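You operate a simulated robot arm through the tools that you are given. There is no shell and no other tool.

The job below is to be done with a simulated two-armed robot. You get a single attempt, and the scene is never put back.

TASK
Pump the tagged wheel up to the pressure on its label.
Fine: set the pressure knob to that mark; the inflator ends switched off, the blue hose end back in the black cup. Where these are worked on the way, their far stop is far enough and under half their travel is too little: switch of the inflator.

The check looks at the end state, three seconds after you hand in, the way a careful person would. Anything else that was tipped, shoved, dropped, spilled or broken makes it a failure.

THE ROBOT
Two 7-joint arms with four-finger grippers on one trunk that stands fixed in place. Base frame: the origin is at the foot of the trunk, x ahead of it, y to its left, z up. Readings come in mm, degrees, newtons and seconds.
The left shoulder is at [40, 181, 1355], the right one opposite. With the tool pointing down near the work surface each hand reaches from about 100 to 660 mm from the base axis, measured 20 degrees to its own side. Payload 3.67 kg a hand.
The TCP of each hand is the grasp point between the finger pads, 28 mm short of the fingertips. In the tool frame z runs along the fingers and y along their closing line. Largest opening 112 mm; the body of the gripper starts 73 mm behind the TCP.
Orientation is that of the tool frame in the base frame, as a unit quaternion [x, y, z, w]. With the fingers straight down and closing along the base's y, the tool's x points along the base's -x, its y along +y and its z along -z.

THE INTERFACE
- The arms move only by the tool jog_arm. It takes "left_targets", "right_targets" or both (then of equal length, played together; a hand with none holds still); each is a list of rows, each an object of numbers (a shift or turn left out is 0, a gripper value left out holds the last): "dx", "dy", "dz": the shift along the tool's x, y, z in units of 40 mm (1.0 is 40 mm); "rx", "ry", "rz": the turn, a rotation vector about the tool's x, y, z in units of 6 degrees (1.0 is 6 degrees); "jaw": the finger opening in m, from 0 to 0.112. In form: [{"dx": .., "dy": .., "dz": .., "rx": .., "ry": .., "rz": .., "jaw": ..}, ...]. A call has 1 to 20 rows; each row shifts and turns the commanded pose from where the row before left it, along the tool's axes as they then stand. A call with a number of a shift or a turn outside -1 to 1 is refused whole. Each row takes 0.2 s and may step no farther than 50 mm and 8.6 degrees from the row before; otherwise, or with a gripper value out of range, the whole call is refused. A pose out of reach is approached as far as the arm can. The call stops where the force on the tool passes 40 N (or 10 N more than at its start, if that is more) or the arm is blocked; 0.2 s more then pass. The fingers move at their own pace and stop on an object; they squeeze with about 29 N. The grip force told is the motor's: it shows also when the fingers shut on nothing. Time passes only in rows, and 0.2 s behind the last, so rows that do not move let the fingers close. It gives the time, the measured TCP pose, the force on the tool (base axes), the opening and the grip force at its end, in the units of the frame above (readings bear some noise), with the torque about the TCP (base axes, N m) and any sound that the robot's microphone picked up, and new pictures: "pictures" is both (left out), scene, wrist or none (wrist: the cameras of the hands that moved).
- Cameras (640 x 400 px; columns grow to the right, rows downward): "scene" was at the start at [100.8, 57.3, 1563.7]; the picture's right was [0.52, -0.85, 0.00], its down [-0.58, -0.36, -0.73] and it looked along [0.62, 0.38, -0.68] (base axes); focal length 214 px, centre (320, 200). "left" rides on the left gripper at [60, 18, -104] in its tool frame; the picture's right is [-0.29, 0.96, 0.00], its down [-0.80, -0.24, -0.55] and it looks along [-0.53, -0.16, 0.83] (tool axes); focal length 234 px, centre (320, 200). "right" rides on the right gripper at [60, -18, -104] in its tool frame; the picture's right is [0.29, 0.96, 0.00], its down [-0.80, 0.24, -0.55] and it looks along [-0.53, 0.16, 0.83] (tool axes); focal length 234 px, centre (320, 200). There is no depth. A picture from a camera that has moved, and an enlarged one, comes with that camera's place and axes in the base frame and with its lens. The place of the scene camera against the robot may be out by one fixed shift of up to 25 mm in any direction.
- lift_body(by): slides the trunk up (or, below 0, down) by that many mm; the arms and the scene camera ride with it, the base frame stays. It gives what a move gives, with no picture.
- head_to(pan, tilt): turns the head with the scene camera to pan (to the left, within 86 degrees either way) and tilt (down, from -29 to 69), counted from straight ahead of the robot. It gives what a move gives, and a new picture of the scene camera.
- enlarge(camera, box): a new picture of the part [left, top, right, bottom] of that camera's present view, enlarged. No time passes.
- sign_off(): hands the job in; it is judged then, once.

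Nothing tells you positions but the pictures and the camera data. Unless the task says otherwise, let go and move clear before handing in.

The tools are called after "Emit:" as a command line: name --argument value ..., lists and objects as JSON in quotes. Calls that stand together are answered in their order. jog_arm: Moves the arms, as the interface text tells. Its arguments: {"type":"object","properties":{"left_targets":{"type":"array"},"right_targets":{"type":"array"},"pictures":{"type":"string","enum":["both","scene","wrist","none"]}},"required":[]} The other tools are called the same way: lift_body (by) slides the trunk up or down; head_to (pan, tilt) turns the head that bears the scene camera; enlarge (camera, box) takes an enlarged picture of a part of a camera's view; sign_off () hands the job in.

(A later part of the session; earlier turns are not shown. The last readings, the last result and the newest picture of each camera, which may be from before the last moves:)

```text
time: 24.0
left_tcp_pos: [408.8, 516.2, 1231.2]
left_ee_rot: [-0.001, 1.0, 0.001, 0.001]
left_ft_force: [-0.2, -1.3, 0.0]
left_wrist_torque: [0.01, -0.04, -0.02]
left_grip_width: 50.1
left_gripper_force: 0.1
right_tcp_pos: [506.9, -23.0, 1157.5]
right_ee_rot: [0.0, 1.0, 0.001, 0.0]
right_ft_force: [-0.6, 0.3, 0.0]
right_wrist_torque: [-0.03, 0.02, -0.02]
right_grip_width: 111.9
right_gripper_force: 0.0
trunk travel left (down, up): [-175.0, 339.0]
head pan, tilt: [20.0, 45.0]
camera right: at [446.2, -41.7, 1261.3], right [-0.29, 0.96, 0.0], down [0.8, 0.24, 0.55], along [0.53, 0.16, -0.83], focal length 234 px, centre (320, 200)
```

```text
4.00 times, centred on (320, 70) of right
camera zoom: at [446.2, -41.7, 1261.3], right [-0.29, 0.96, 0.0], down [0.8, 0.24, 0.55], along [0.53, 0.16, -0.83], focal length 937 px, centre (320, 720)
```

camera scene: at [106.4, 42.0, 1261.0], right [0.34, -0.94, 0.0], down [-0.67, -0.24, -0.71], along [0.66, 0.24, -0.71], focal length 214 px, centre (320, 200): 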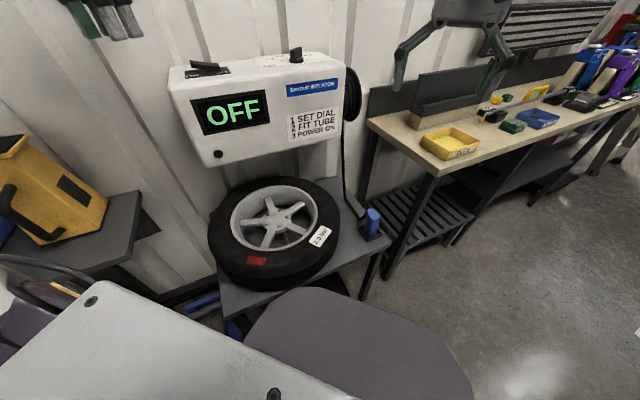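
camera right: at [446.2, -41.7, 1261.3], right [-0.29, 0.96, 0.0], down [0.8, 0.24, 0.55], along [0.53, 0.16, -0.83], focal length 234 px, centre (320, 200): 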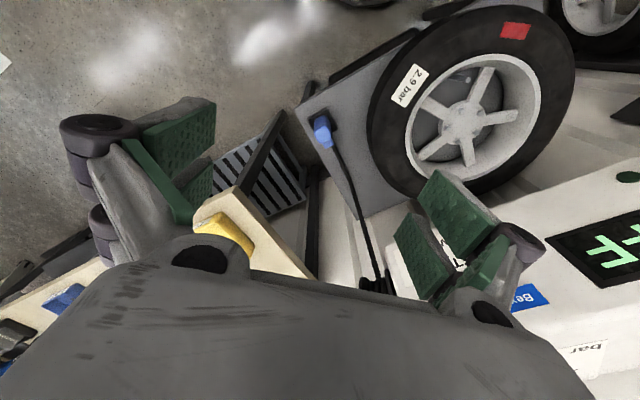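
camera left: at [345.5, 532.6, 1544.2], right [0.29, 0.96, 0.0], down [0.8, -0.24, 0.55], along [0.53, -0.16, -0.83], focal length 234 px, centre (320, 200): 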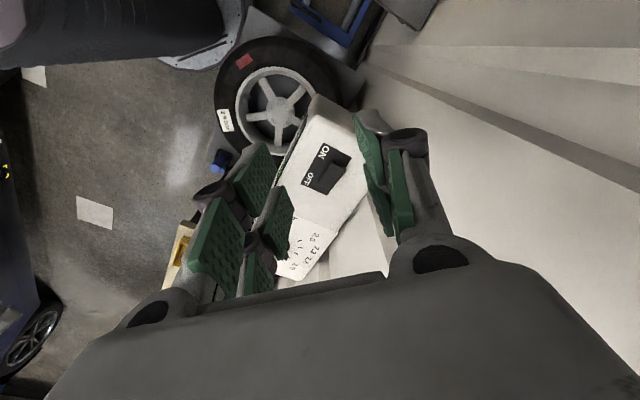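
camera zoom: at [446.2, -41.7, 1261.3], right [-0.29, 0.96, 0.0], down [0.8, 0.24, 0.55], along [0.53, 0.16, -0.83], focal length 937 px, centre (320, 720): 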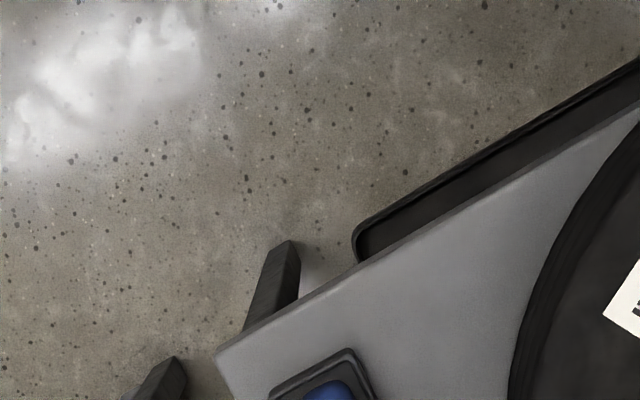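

I'll zoom in on the hose end and the valve from this new vantage to fix their positions.

Emit:
enlarge --camera "right" --box '[288, 95, 384, 155]'

Emit:
enlarge --camera "right" --box '[400, 40, 540, 180]'

Emit:
enlarge --camera "scene" --box '[340, 195, 404, 255]'

Emit:
enlarge --camera "scene" --box '[200, 170, 360, 290]'

```text
6.67 times, centred on (336, 125) of right
camera zoom: at [446.2, -41.7, 1261.3], right [-0.29, 0.96, 0.0], down [0.8, 0.24, 0.55], along [0.53, 0.16, -0.83], focal length 1561 px, centre (213, 700)
```

zoom: 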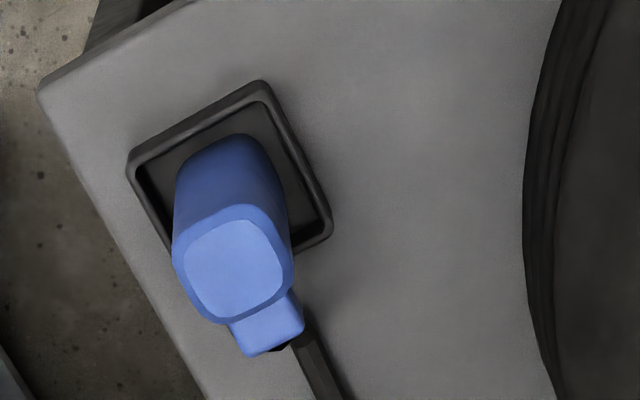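

```text
2.86 times, centred on (470, 110) of right
camera zoom: at [446.2, -41.7, 1261.3], right [-0.29, 0.96, 0.0], down [0.8, 0.24, 0.55], along [0.53, 0.16, -0.83], focal length 669 px, centre (-109, 457)
```

zoom: 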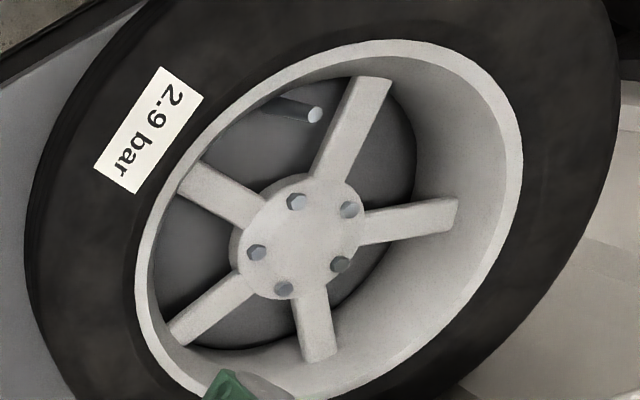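

```text
6.67 times, centred on (372, 225) of scene
camera zoom: at [106.4, 42.1, 1261.0], right [0.34, -0.94, 0.0], down [-0.66, -0.24, -0.71], along [0.66, 0.24, -0.71], focal length 1430 px, centre (-27, 33)
```

zoom: 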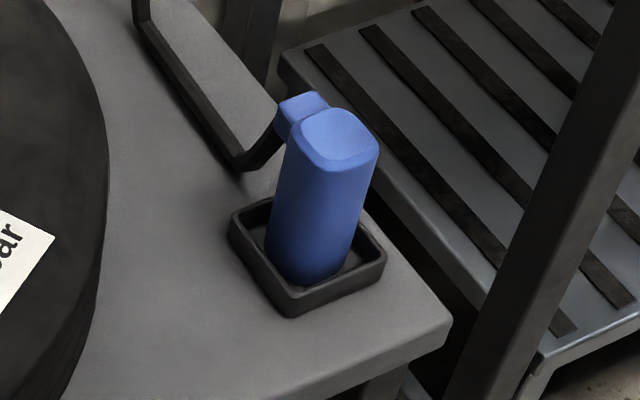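

```text
3.33 times, centred on (280, 230) of scene
camera zoom: at [106.4, 42.1, 1261.0], right [0.34, -0.94, 0.0], down [-0.66, -0.24, -0.71], along [0.66, 0.24, -0.71], focal length 715 px, centre (453, 100)
```

zoom: 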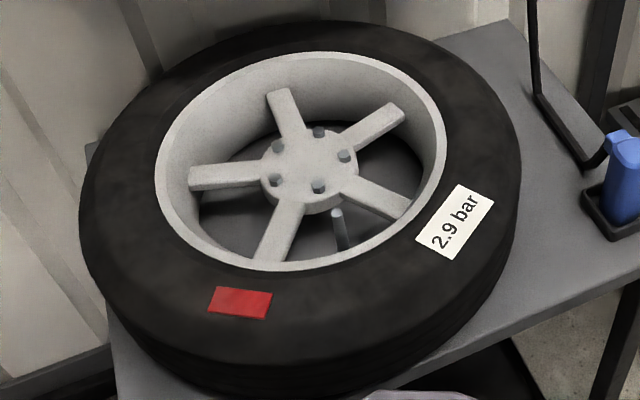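

Blue hose end: top at about (619, 18, 700), body square to 45°, nub pointing at azimuth 45°, cup rim at about z 615. The valve tip is at about (419, 256, 745), with the tyre top at about 723. I'll bring the right hand above the hose end, turned -45°.

Emit:
jog_arm --right_targets '[{"dx": -0.4, "dy": 0.146, "dz": 0.92}, {"dx": -0.4, "dy": 0.146, "dz": 0.92}, {"dx": -0.4, "dy": 0.146, "dz": 0.92}, {"dx": -0.4, "dy": 0.146, "dz": 0.92}, {"dx": -0.4, "dy": 0.146, "dz": 0.92}, {"dx": -0.4, "dy": 0.146, "dz": 0.92}, {"dx": -0.4, "dy": 0.146, "dz": 0.92}, {"rz": -1}, {"rz": -1}, {"rz": -1}, {"rz": -1}, {"rz": -1}, {"rz": -1}, {"rz": -1}, {"rz": -0.5}, {}]' --pictures "both"

```text
time: 27.4
left_tcp_pos: [407.4, 517.5, 1231.3]
left_ee_rot: [0.0, 1.0, 0.0, 0.0]
left_ft_force: [0.2, 0.1, 0.6]
left_wrist_torque: [0.01, 0.0, 0.01]
left_grip_width: 50.2
left_gripper_force: 0.1
right_tcp_pos: [619.1, 16.6, 899.5]
right_ee_rot: [-0.383, 0.924, -0.001, 0.0]
right_ft_force: [-0.3, -0.2, -0.3]
right_wrist_torque: [0.01, -0.01, -0.02]
right_grip_width: 112.1
right_gripper_force: 0.1
trunk travel left (down, up): [-175.0, 339.0]
head pan, tilt: [20.0, 45.0]
camera scene: at [106.5, 42.1, 1261.0], right [0.34, -0.94, 0.0], down [-0.66, -0.24, -0.71], along [0.66, 0.24, -0.71], focal length 214 px, centre (320, 200)
camera right: at [589.2, -38.6, 1003.6], right [-0.88, 0.47, 0.0], down [0.39, 0.73, 0.55], along [0.26, 0.49, -0.83], focal length 234 px, centre (320, 200)
```

scene: 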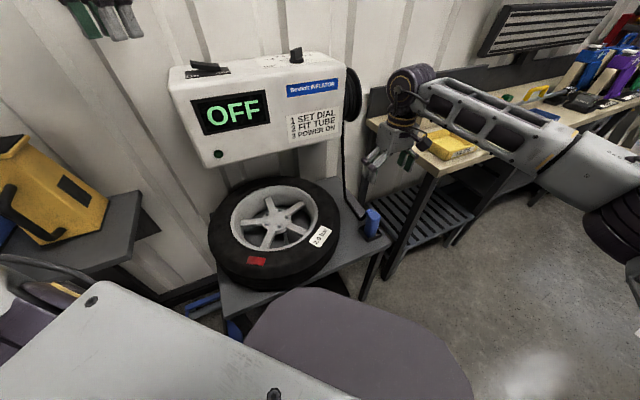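
right: 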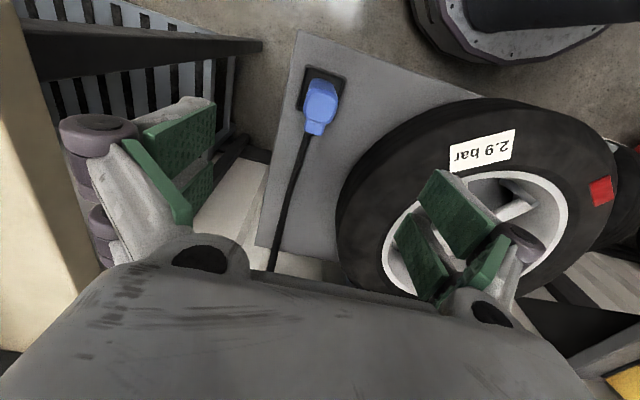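

The hand is over the hose end; bench corner is about (777, -155, 794), so there's clearance. I'll zoom to refine the position of the blue end.

Emit:
enlarge --camera "right" --box '[270, 50, 382, 150]'

Emit:
enlarge --camera "right" --box '[420, 110, 640, 250]'

Emit:
enlarge --camera "scene" --box '[340, 195, 404, 255]'

```text
4.00 times, centred on (326, 100) of right
camera zoom: at [589.2, -38.6, 1003.6], right [-0.88, 0.47, 0.0], down [0.39, 0.73, 0.55], along [0.26, 0.49, -0.83], focal length 937 px, centre (296, 600)
```

zoom: 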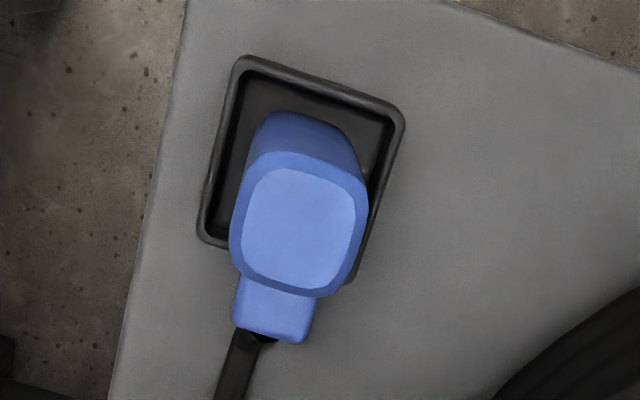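

```text
2.86 times, centred on (530, 180) of right
camera zoom: at [589.2, -38.6, 1003.6], right [-0.88, 0.47, 0.0], down [0.39, 0.73, 0.55], along [0.26, 0.49, -0.83], focal length 669 px, centre (-280, 257)
```

zoom: 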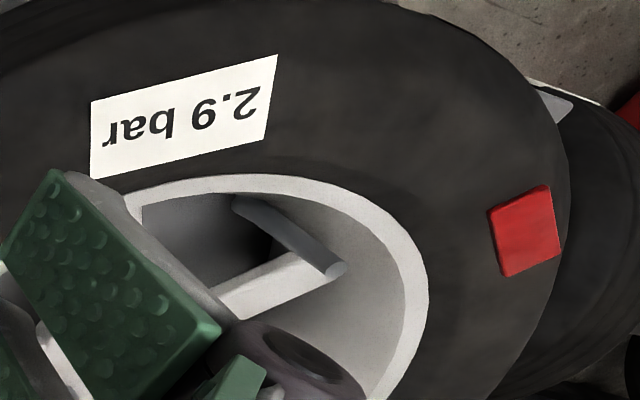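

```text
6.67 times, centred on (372, 225) of scene
camera zoom: at [106.5, 42.1, 1261.0], right [0.34, -0.94, 0.0], down [-0.66, -0.24, -0.71], along [0.66, 0.24, -0.71], focal length 1430 px, centre (-27, 33)
```

zoom: 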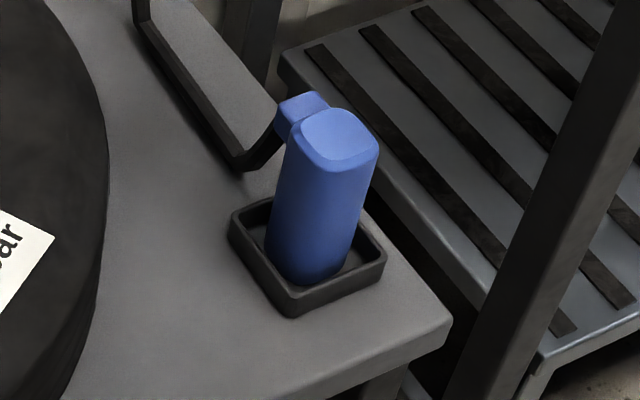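

The valve tip is confirmed at (419, 255.6, 745) and stands vertical; the hose body is centred at about (617.8, 18.3). I'll descend with the jaws at 80 mm to around the upper half of the hose end, then look.

Emit:
jog_arm --right_targets '[{"dy": 0.05, "dz": 0.9, "jaw": 0.08}, {"dz": 0.9}, {"dz": 0.9}, {"dz": 0.9}, {"dz": 0.9}, {"dz": 0.6}, {}]' --pictures "both"

Emit:
enlarge --camera "right" --box '[200, 60, 440, 210]'

Emit:
enlarge --camera "scene" --box '[330, 170, 426, 260]'

```text
time: 29.0
left_tcp_pos: [408.5, 515.9, 1231.4]
left_ee_rot: [-0.001, 1.0, -0.001, 0.0]
left_ft_force: [0.3, 0.1, 0.3]
left_wrist_torque: [0.01, -0.02, -0.02]
left_grip_width: 50.0
left_gripper_force: 0.0
right_tcp_pos: [617.3, 19.3, 695.4]
right_ee_rot: [-0.383, 0.924, 0.0, 0.0]
right_ft_force: [-0.4, 0.6, 0.0]
right_wrist_torque: [-0.01, 0.01, -0.01]
right_grip_width: 80.1
right_gripper_force: 0.1
trunk travel left (down, up): [-175.0, 339.0]
head pan, tilt: [20.0, 45.0]
camera scene: at [106.3, 42.0, 1261.1], right [0.34, -0.94, 0.0], down [-0.66, -0.24, -0.71], along [0.66, 0.24, -0.71], focal length 214 px, centre (320, 200)
camera right: at [587.0, -35.4, 798.2], right [-0.88, 0.47, 0.0], down [0.39, 0.73, 0.55], along [0.26, 0.49, -0.83], focal length 234 px, centre (320, 200)
```

scene: 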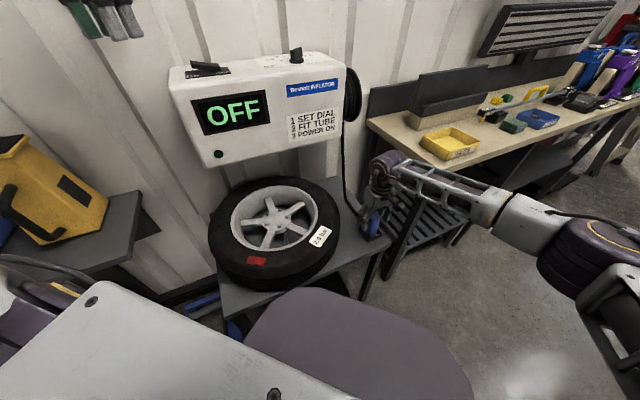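
right: 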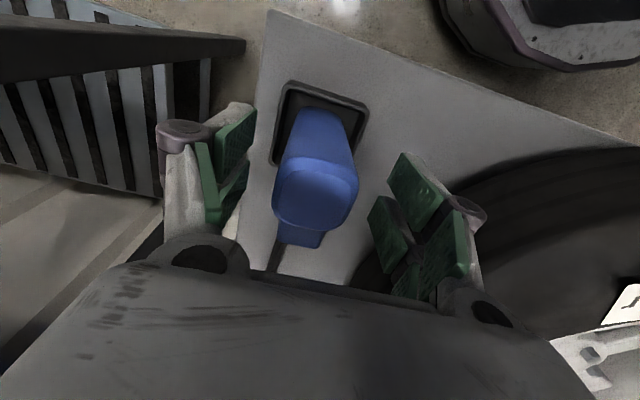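

```text
2.67 times, centred on (320, 135) of right
camera zoom: at [587.0, -35.4, 798.2], right [-0.88, 0.47, 0.0], down [0.39, 0.73, 0.55], along [0.26, 0.49, -0.83], focal length 624 px, centre (320, 373)
```

zoom: 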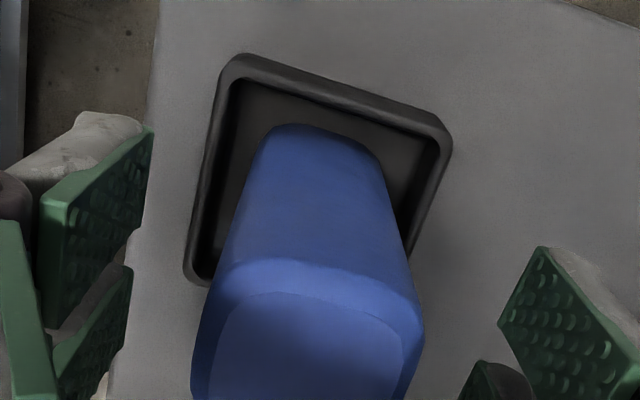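

```text
4.44 times, centred on (378, 215) of scene
camera zoom: at [106.3, 42.0, 1261.1], right [0.34, -0.94, 0.0], down [-0.66, -0.24, -0.71], along [0.66, 0.24, -0.71], focal length 953 px, centre (62, 133)
```

zoom: 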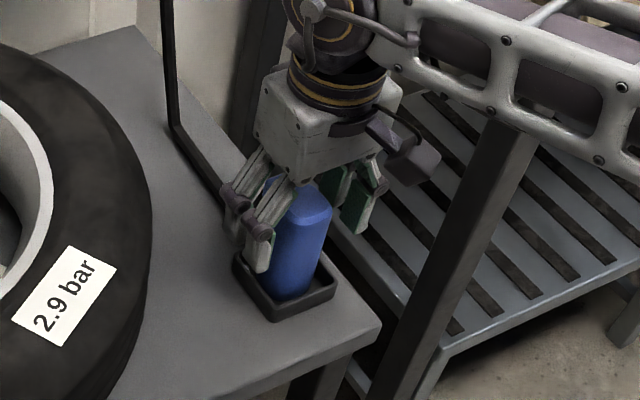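

The body stands between the fingers, top z≈704. I'll lower 26 mm more and close on it.

Emit:
jog_arm --right_targets '[{"dy": -0.035, "dz": 0.65}, {}, {"jaw": 0.0}, {}, {}, {}]' --pictures "both"

Emit:
enlarge --camera "scene" --box '[330, 170, 426, 260]'

```text
time: 30.4
left_tcp_pos: [407.7, 515.9, 1231.5]
left_ee_rot: [-0.001, 1.0, 0.0, 0.0]
left_ft_force: [-0.9, 0.4, -0.7]
left_wrist_torque: [0.02, -0.01, 0.03]
left_grip_width: 49.6
left_gripper_force: 0.1
right_tcp_pos: [617.4, 18.5, 668.5]
right_ee_rot: [-0.383, 0.924, 0.001, 0.0]
right_ft_force: [0.7, 0.1, 0.2]
right_wrist_torque: [0.02, -0.01, -0.01]
right_grip_width: 37.2
right_gripper_force: 29.4
trunk travel left (down, up): [-175.0, 339.0]
head pan, tilt: [20.0, 45.0]
camera scene: at [106.5, 42.1, 1261.0], right [0.34, -0.94, 0.0], down [-0.66, -0.24, -0.71], along [0.66, 0.24, -0.71], focal length 214 px, centre (320, 200)
camera right: at [587.7, -36.9, 772.2], right [-0.88, 0.47, 0.0], down [0.39, 0.73, 0.55], along [0.26, 0.49, -0.83], focal length 234 px, centre (320, 200)
```

scene: 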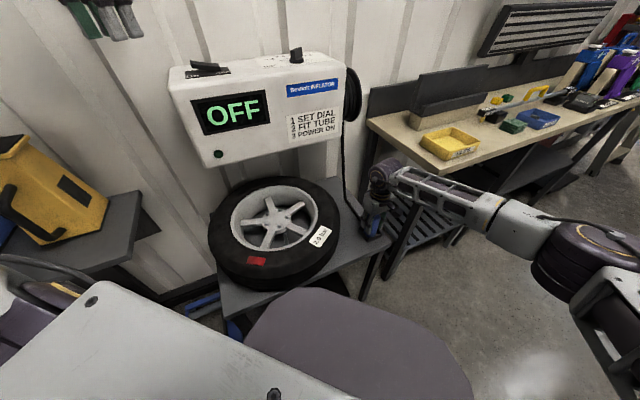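
right: 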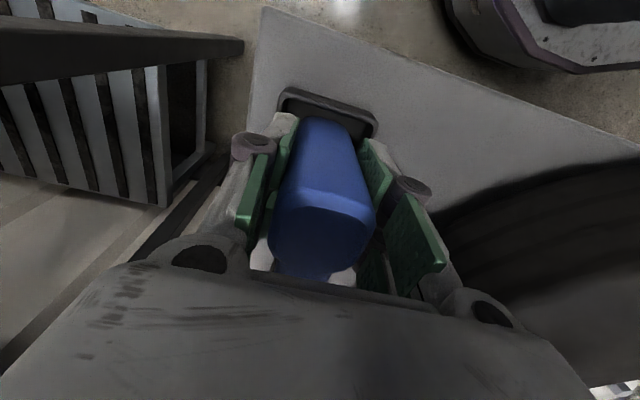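

```text
4.44 times, centred on (378, 215) of scene
camera zoom: at [106.5, 42.1, 1261.0], right [0.34, -0.94, 0.0], down [-0.66, -0.24, -0.71], along [0.66, 0.24, -0.71], focal length 953 px, centre (62, 133)
```

zoom: 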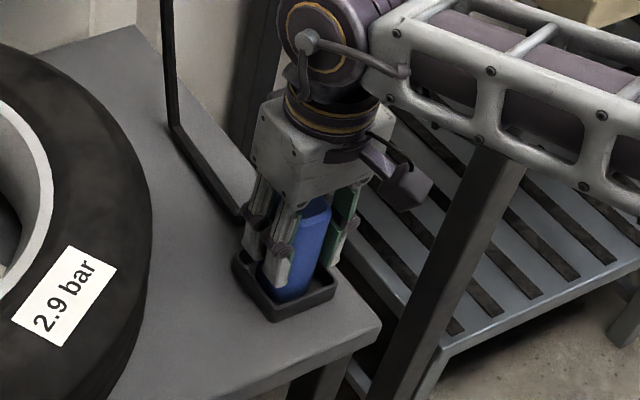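

The hose end is gripped (37 mm). I'll lift it straight up and check that it comes along.

Emit:
jog_arm --right_targets '[{"dz": -0.4}, {"dz": -0.8}, {"dz": -0.9}, {"dz": -0.9}, {"dz": -0.9}, {"dz": -0.5}, {}]' --pictures "both"

Emit:
enlarge --camera "scene" --box '[310, 90, 438, 210]'

```text
time: 32.0
left_tcp_pos: [408.9, 516.0, 1230.7]
left_ee_rot: [-0.001, 1.0, 0.0, 0.0]
left_ft_force: [-0.2, 0.2, 0.8]
left_wrist_torque: [0.0, 0.04, -0.02]
left_grip_width: 50.0
left_gripper_force: 0.1
right_tcp_pos: [618.7, 18.4, 846.0]
right_ee_rot: [-0.382, 0.924, 0.0, 0.0]
right_ft_force: [-0.5, -0.4, -2.4]
right_wrist_torque: [-0.02, 0.0, 0.02]
right_grip_width: 37.1
right_gripper_force: 28.8
trunk travel left (down, up): [-175.0, 339.0]
head pan, tilt: [20.0, 45.0]
camera scene: at [106.7, 42.1, 1261.0], right [0.34, -0.94, 0.0], down [-0.66, -0.24, -0.71], along [0.66, 0.24, -0.71], focal length 214 px, centre (320, 200)
camera right: at [588.6, -37.1, 949.3], right [-0.88, 0.47, 0.0], down [0.39, 0.73, 0.55], along [0.26, 0.49, -0.83], focal length 234 px, centre (320, 200)
```

scene: 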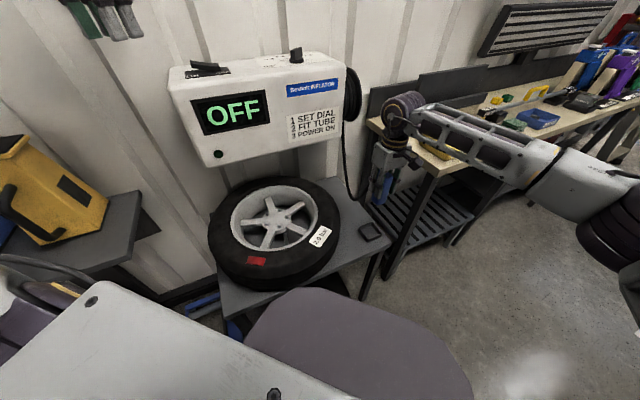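
right: 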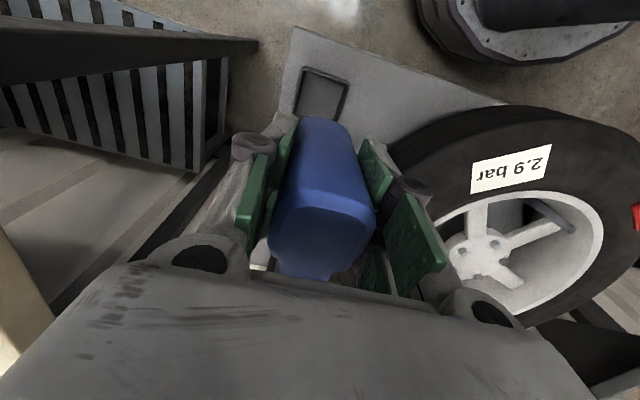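

```text
3.33 times, centred on (374, 150) of scene
camera zoom: at [106.7, 42.1, 1261.0], right [0.34, -0.94, 0.0], down [-0.66, -0.24, -0.71], along [0.66, 0.24, -0.71], focal length 715 px, centre (140, 367)
```

zoom: 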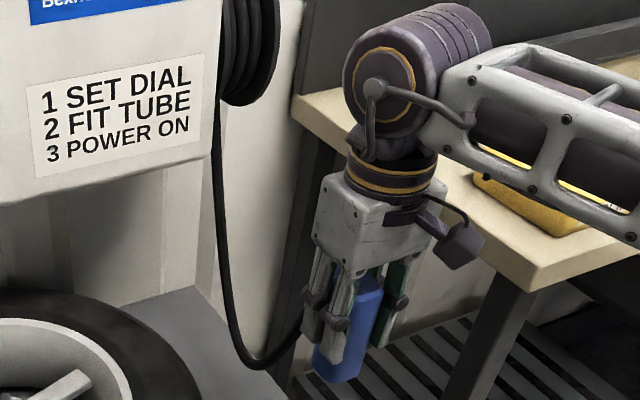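

The hose end came free cleanly. Now I carry it sideways over the tyre to above the valve, staying above the valve height.

Emit:
jog_arm --right_targets '[{"dx": -0.07, "dy": 0.8}, {"dx": -0.07, "dy": 0.8}, {"dx": -0.07, "dy": 0.8}, {"dx": -0.07, "dy": 0.8}, {"dx": -0.07, "dy": 0.8}, {"dx": -0.07, "dy": 0.8}, {"dx": -0.07, "dy": 0.8}, {"dx": -0.07, "dy": 0.8}, {"dx": -0.07, "dy": 0.8}, {}]' --pictures "both"

Emit:
enlarge --camera "right" --box '[200, 60, 440, 210]'

Emit:
enlarge --camera "left" --box '[160, 40, 360, 165]'

Emit:
enlarge --camera "scene" --box '[200, 150, 360, 290]'

```text
time: 34.2
left_tcp_pos: [409.3, 515.2, 1230.8]
left_ee_rot: [-0.002, 1.0, 0.0, -0.001]
left_ft_force: [0.9, 0.3, 0.5]
left_wrist_torque: [0.04, 0.03, -0.01]
left_grip_width: 50.0
left_gripper_force: 0.0
right_tcp_pos: [432.4, 238.9, 846.7]
right_ee_rot: [-0.382, 0.924, -0.001, 0.0]
right_ft_force: [0.3, -1.2, -1.6]
right_wrist_torque: [-0.02, 0.02, 0.01]
right_grip_width: 36.9
right_gripper_force: 28.8
trunk travel left (down, up): [-175.0, 339.0]
head pan, tilt: [20.0, 45.0]
camera scene: at [106.9, 41.5, 1261.0], right [0.34, -0.94, 0.0], down [-0.66, -0.24, -0.71], along [0.66, 0.24, -0.71], focal length 214 px, centre (320, 200)
camera right: at [402.2, 184.0, 949.6], right [-0.88, 0.47, 0.0], down [0.39, 0.73, 0.55], along [0.26, 0.49, -0.83], focal length 234 px, centre (320, 200)
```

scene: 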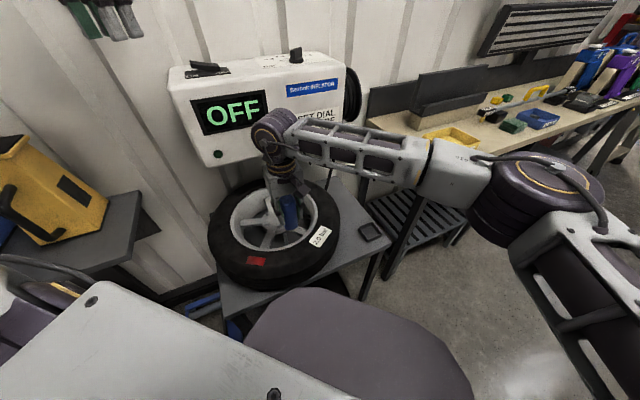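
right: 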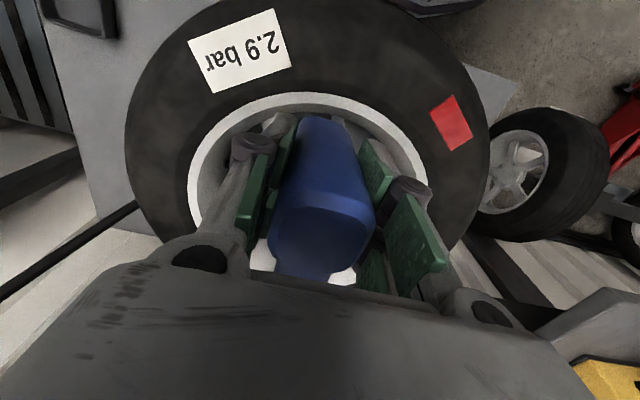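

```text
2.67 times, centred on (320, 135) of right
camera zoom: at [402.2, 184.0, 949.6], right [-0.88, 0.47, 0.0], down [0.39, 0.73, 0.55], along [0.26, 0.49, -0.83], focal length 624 px, centre (320, 373)
```

zoom: 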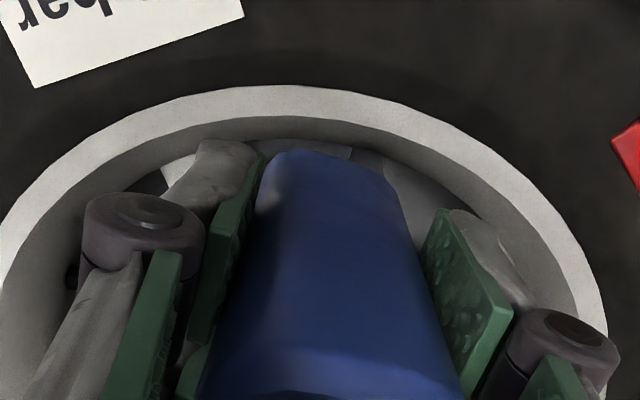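

```text
3.20 times, centred on (260, 102) of left
camera zoom: at [348.9, 532.7, 1334.2], right [0.29, 0.96, 0.0], down [0.8, -0.24, 0.55], along [0.53, -0.16, -0.83], focal length 749 px, centre (512, 512)
```

zoom: 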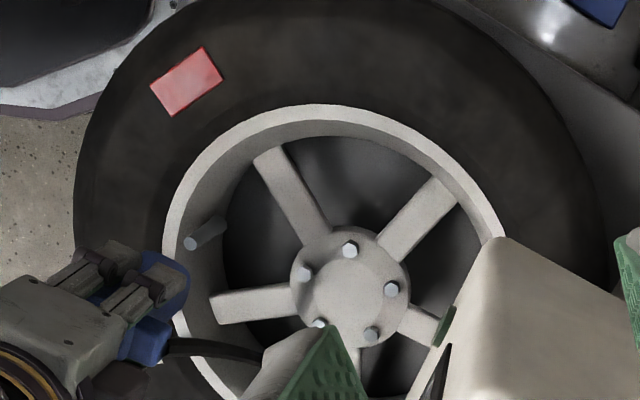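

```text
2.86 times, centred on (280, 220) of scene
camera zoom: at [106.9, 41.5, 1261.0], right [0.34, -0.94, 0.0], down [-0.66, -0.24, -0.71], along [0.66, 0.24, -0.71], focal length 613 px, centre (434, 143)
```

zoom: 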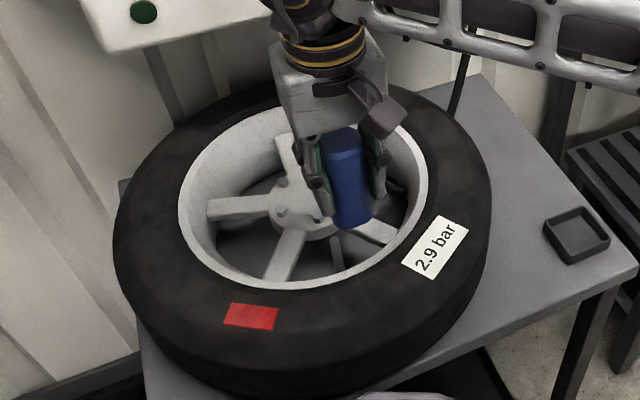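

The hose end is about 22 mm short of the valve. I'll shift the remainder and verify alignment from the left wrist camera and scene camera.

Emit:
jog_arm --right_targets '[{"dx": -0.06, "dy": 0.54}, {}, {}]' --pictures "none"

Emit:
enlarge --camera "left" --box '[160, 80, 260, 160]'

Emit:
enlarge --camera "scene" --box '[240, 170, 320, 250]'

Emit:
enlarge --camera "right" --box '[240, 60, 400, 160]'

```text
time: 35.0
left_tcp_pos: [407.2, 517.5, 1230.9]
left_ee_rot: [-0.001, 1.0, 0.0, -0.001]
left_ft_force: [0.0, 0.9, -0.6]
left_wrist_torque: [0.0, -0.03, 0.0]
left_grip_width: 49.9
left_gripper_force: 0.1
right_tcp_pos: [417.5, 257.1, 845.6]
right_ee_rot: [-0.382, 0.924, 0.0, -0.001]
right_ft_force: [-0.3, 1.5, -1.9]
right_wrist_torque: [-0.05, 0.04, 0.0]
right_grip_width: 37.1
right_gripper_force: 29.1
trunk travel left (down, up): [-175.0, 339.0]
head pan, tilt: [20.0, 45.0]
```

```text
5.00 times, centred on (210, 120) of left
camera zoom: at [348.2, 533.9, 1333.9], right [0.29, 0.96, 0.0], down [0.8, -0.24, 0.55], along [0.53, -0.16, -0.83], focal length 1171 px, centre (870, 600)
```

zoom: 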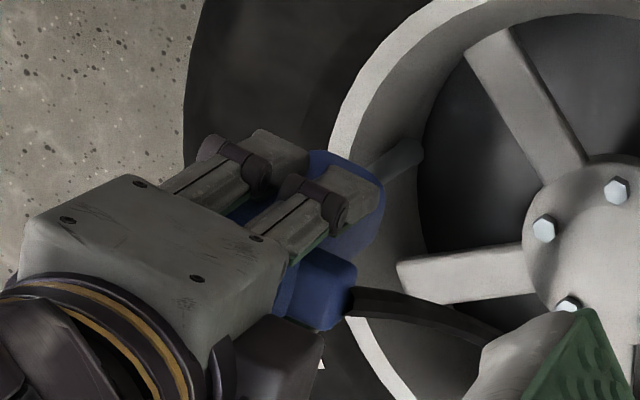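

```text
5.00 times, centred on (280, 210) of scene
camera zoom: at [106.3, 42.6, 1261.0], right [0.34, -0.94, 0.0], down [-0.66, -0.24, -0.71], along [0.66, 0.24, -0.71], focal length 1072 px, centre (520, 150)
```

zoom: 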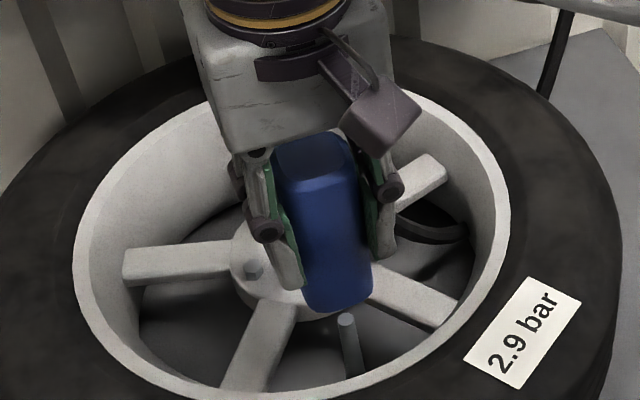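

```text
4.00 times, centred on (320, 110) of right
camera zoom: at [387.6, 201.9, 949.6], right [-0.88, 0.47, 0.0], down [0.39, 0.73, 0.55], along [0.26, 0.49, -0.83], focal length 937 px, centre (320, 560)
```

zoom: 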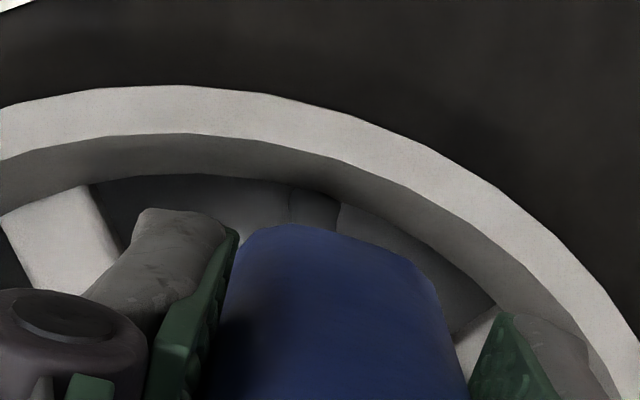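

Scene and wrist views show the hose end lined up over the stem within a millimetre or two. I'll lower it most of the way and check again.

Emit:
jog_arm --right_targets '[{"dy": -0.02, "dz": 0.3}, {"dz": 0.25}, {}]' --pictures "none"

Emit:
enlarge --camera "scene" --box '[240, 170, 320, 250]'

Emit:
enlarge --camera "right" --box '[240, 60, 400, 160]'

Emit:
enlarge --camera "left" --box '[180, 80, 260, 140]'

```text
time: 35.8
left_tcp_pos: [408.0, 516.1, 1230.9]
left_ee_rot: [-0.001, 1.0, 0.0, 0.0]
left_ft_force: [0.0, 0.2, 0.6]
left_wrist_torque: [0.01, 0.0, 0.0]
left_grip_width: 50.0
left_gripper_force: 0.1
right_tcp_pos: [419.4, 255.9, 825.0]
right_ee_rot: [-0.383, 0.924, 0.0, 0.0]
right_ft_force: [-0.3, 0.1, -1.7]
right_wrist_torque: [0.01, 0.01, 0.02]
right_grip_width: 37.2
right_gripper_force: 28.8
trunk travel left (down, up): [-175.0, 339.0]
head pan, tilt: [20.0, 45.0]
```

```text
5.00 times, centred on (280, 210) of scene
camera zoom: at [106.5, 42.2, 1261.0], right [0.34, -0.94, 0.0], down [-0.66, -0.24, -0.71], along [0.66, 0.24, -0.71], focal length 1072 px, centre (520, 150)
```

zoom: 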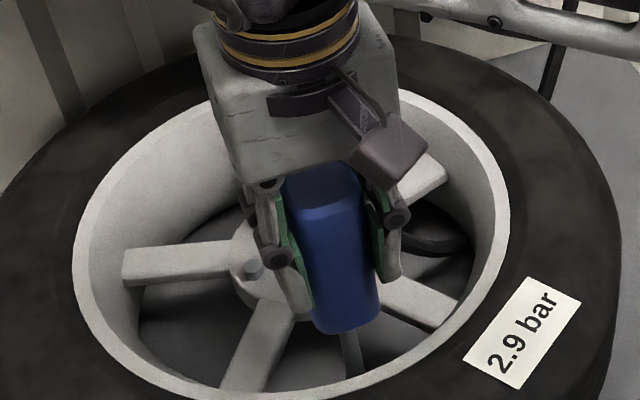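

```text
4.00 times, centred on (320, 110) of right
camera zoom: at [389.5, 200.8, 927.5], right [-0.88, 0.47, 0.0], down [0.39, 0.73, 0.55], along [0.26, 0.49, -0.83], focal length 937 px, centre (320, 560)
```

zoom: 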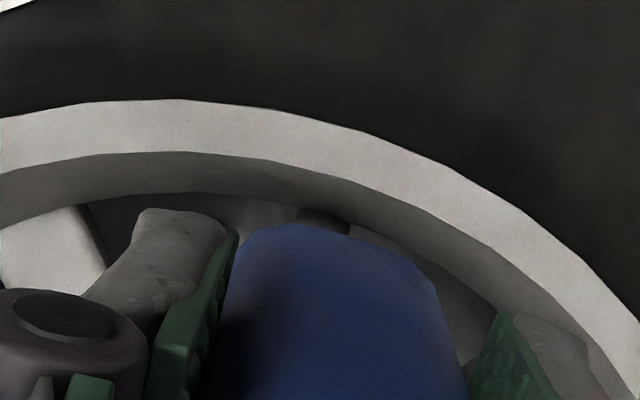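

```text
6.67 times, centred on (220, 110) of left
camera zoom: at [348.4, 533.4, 1334.0], right [0.29, 0.96, 0.0], down [0.8, -0.24, 0.55], along [0.53, -0.16, -0.83], focal length 1561 px, centre (987, 800)
```

zoom: 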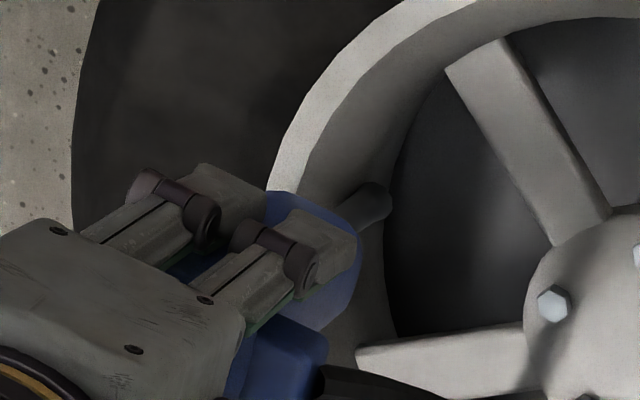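

Alignment still looks right and the bottom is about 10 mm above the stem tip. I'll push down in small steps, watching the force.

Emit:
jog_arm --right_targets '[{"dz": 0.1}, {"dz": 0.1}, {"dz": 0.1}, {"dz": 0.1}, {}]' --pictures "none"

Emit:
enlarge --camera "scene" --box '[240, 170, 320, 250]'

```text
time: 37.0
left_tcp_pos: [408.8, 516.1, 1231.3]
left_ee_rot: [-0.001, 1.0, 0.0, 0.0]
left_ft_force: [0.1, 0.0, -0.6]
left_wrist_torque: [-0.01, 0.03, -0.02]
left_grip_width: 50.0
left_gripper_force: 0.2
right_tcp_pos: [419.7, 256.2, 808.4]
right_ee_rot: [-0.382, 0.924, -0.001, -0.001]
right_ft_force: [0.5, 0.1, -2.0]
right_wrist_torque: [0.0, 0.01, 0.0]
right_grip_width: 37.3
right_gripper_force: 28.9
trunk travel left (down, up): [-175.0, 339.0]
head pan, tilt: [20.0, 45.0]
```

```text
5.00 times, centred on (280, 210) of scene
camera zoom: at [106.5, 42.3, 1261.0], right [0.34, -0.94, 0.0], down [-0.66, -0.24, -0.71], along [0.66, 0.24, -0.71], focal length 1072 px, centre (520, 150)
```

zoom: 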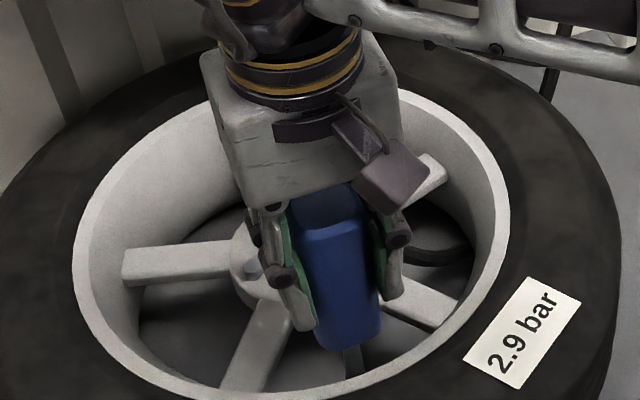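

No force yet, so the stem is entering freely or the tip is just below. I'll continue down in small steps.

Emit:
jog_arm --right_targets '[{"dz": 0.1}, {"dz": 0.1}, {"dz": 0.1}, {}]' --pictures "none"

Emit:
enlarge --camera "scene" --box '[240, 170, 320, 250]'

Emit:
enlarge --camera "left" --box '[180, 80, 260, 140]'

```text
time: 38.0
left_tcp_pos: [409.1, 516.2, 1230.7]
left_ee_rot: [-0.001, 1.0, 0.001, 0.0]
left_ft_force: [-0.1, -0.7, -0.4]
left_wrist_torque: [-0.02, -0.01, 0.0]
left_grip_width: 50.2
left_gripper_force: 0.0
right_tcp_pos: [418.5, 255.0, 796.4]
right_ee_rot: [-0.382, 0.924, 0.0, 0.0]
right_ft_force: [0.0, -0.8, -2.4]
right_wrist_torque: [0.02, 0.02, -0.01]
right_grip_width: 37.3
right_gripper_force: 28.7
trunk travel left (down, up): [-175.0, 339.0]
head pan, tilt: [20.0, 45.0]
```

```text
5.00 times, centred on (280, 210) of scene
camera zoom: at [106.5, 42.2, 1261.0], right [0.34, -0.94, 0.0], down [-0.66, -0.24, -0.71], along [0.66, 0.24, -0.71], focal length 1072 px, centre (520, 150)
```

zoom: 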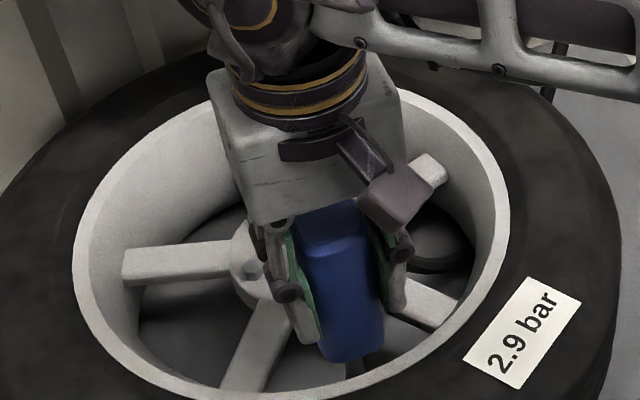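

```text
6.67 times, centred on (220, 110) of left
camera zoom: at [348.4, 533.5, 1334.0], right [0.29, 0.96, 0.0], down [0.8, -0.24, 0.55], along [0.53, -0.16, -0.83], focal length 1561 px, centre (987, 800)
```

zoom: 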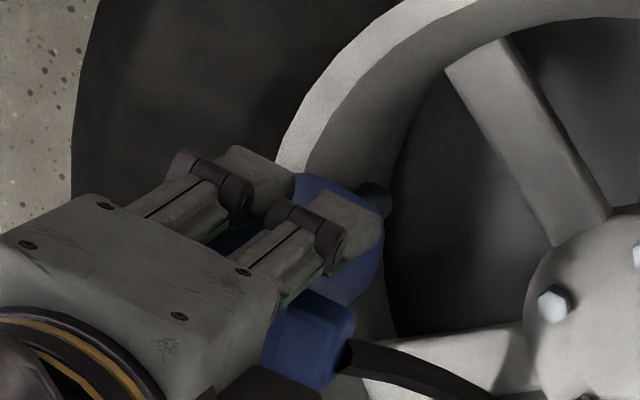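

Still no resistance; the stem goes up into the body. I'll continue down until I feel it seat.

Emit:
jog_arm --right_targets '[{"dz": 0.08}, {"dz": 0.08}, {"dz": 0.08}, {"dz": 0.08}, {}]' --pictures "none"

Emit:
enlarge --camera "scene" --box '[240, 170, 320, 250]'

Emit:
enlarge --camera "left" --box '[180, 80, 260, 140]'

```text
time: 39.2
left_tcp_pos: [408.2, 514.8, 1231.6]
left_ee_rot: [-0.001, 1.0, -0.001, 0.0]
left_ft_force: [-0.1, 0.1, -0.1]
left_wrist_torque: [0.01, 0.02, 0.02]
left_grip_width: 50.0
left_gripper_force: 0.0
right_tcp_pos: [418.7, 254.5, 784.2]
right_ee_rot: [-0.383, 0.924, -0.001, 0.0]
right_ft_force: [-0.5, -0.4, -1.5]
right_wrist_torque: [-0.03, 0.01, 0.01]
right_grip_width: 37.4
right_gripper_force: 28.6
trunk travel left (down, up): [-175.0, 339.0]
head pan, tilt: [20.0, 45.0]
```

```text
5.00 times, centred on (280, 210) of scene
camera zoom: at [106.5, 42.2, 1261.0], right [0.34, -0.94, 0.0], down [-0.66, -0.24, -0.71], along [0.66, 0.24, -0.71], focal length 1072 px, centre (520, 150)
```

zoom: 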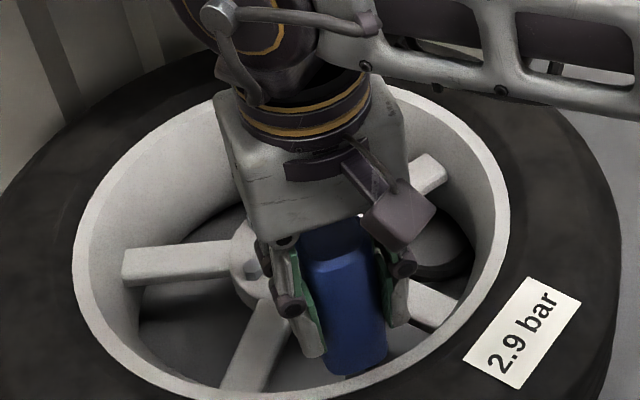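

```text
6.67 times, centred on (220, 110) of left
camera zoom: at [348.4, 533.5, 1334.0], right [0.29, 0.96, 0.0], down [0.8, -0.24, 0.55], along [0.53, -0.16, -0.83], focal length 1561 px, centre (987, 800)
```

zoom: 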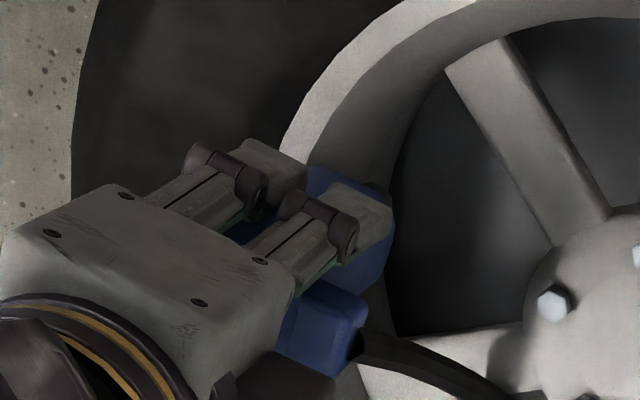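

Stem now about 30 mm in, still free. I'll keep going down gently.

Emit:
jog_arm --right_targets '[{"dz": 0.08}, {"dz": 0.08}, {"dz": 0.08}, {"dz": 0.08}, {}]' --pictures "wrist"

Emit:
enlarge --camera "scene" --box '[240, 170, 320, 250]'

Emit:
enlarge --camera "left" --box '[180, 80, 260, 140]'

```text
time: 40.4
left_tcp_pos: [407.1, 514.3, 1232.4]
left_ee_rot: [-0.001, 1.0, 0.0, 0.001]
left_ft_force: [0.1, 0.7, 0.1]
left_wrist_torque: [0.0, 0.02, -0.02]
left_grip_width: 50.2
left_gripper_force: 0.0
right_tcp_pos: [419.0, 256.2, 772.8]
right_ee_rot: [-0.382, 0.924, 0.001, 0.002]
right_ft_force: [4.1, -0.3, 28.2]
right_wrist_torque: [0.01, -0.06, 0.0]
right_grip_width: 37.4
right_gripper_force: 29.1
trunk travel left (down, up): [-175.0, 339.0]
head pan, tilt: [20.0, 45.0]
camera right: at [388.9, 199.6, 876.2], right [-0.88, 0.47, 0.0], down [0.39, 0.73, 0.56], along [0.27, 0.49, -0.83], focal length 234 px, centre (320, 200)
```

right: 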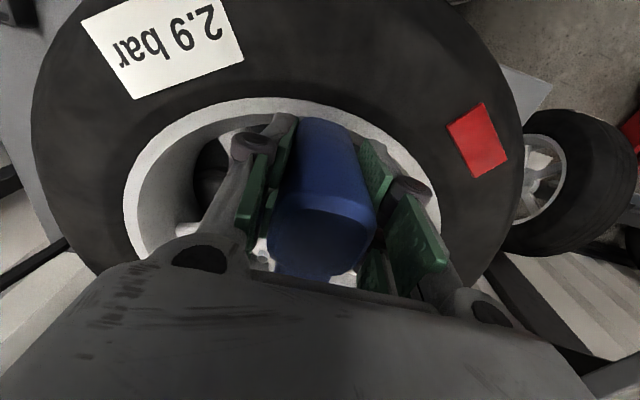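

```text
5.00 times, centred on (280, 210) of scene
camera zoom: at [105.0, 41.1, 1261.4], right [0.34, -0.94, 0.0], down [-0.66, -0.24, -0.71], along [0.67, 0.24, -0.71], focal length 1072 px, centre (520, 150)
```

zoom: 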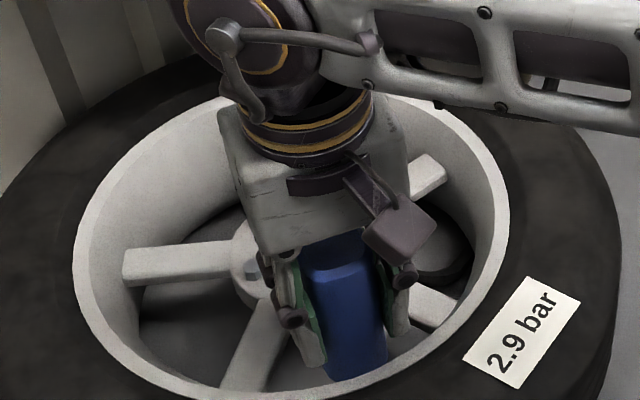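

```text
6.67 times, centred on (220, 110) of left
camera zoom: at [347.0, 532.3, 1335.1], right [0.29, 0.96, 0.0], down [0.8, -0.24, 0.55], along [0.53, -0.16, -0.83], focal length 1561 px, centre (987, 800)
```

zoom: 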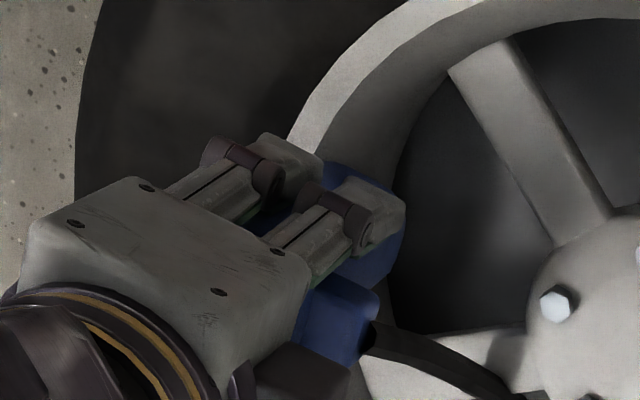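

The hose end seated with a firm 28 N stop about 40 mm down the stem. I'll keep the right hand holding it there, and look closely at the switch with the left camera.

Emit:
enlarge --camera "left" --box '[270, 120, 430, 220]'

Emit:
enlarge --camera "scene" --box '[160, 40, 256, 100]'

```text
4.00 times, centred on (350, 170) of left
camera zoom: at [347.0, 532.3, 1335.1], right [0.29, 0.96, 0.0], down [0.8, -0.24, 0.55], along [0.53, -0.16, -0.83], focal length 937 px, centre (200, 320)
```

zoom: 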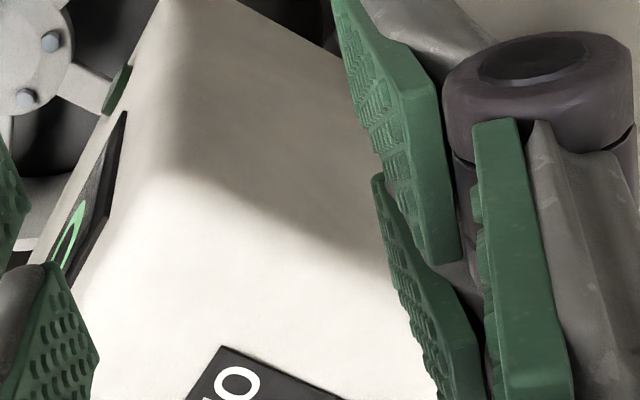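

```text
6.67 times, centred on (208, 70) of scene
camera zoom: at [105.0, 41.1, 1261.4], right [0.34, -0.94, 0.0], down [-0.66, -0.24, -0.71], along [0.67, 0.24, -0.71], focal length 1430 px, centre (1067, 1067)
```

zoom: 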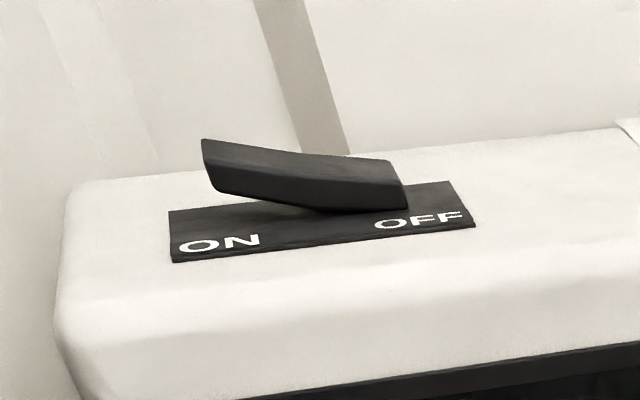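

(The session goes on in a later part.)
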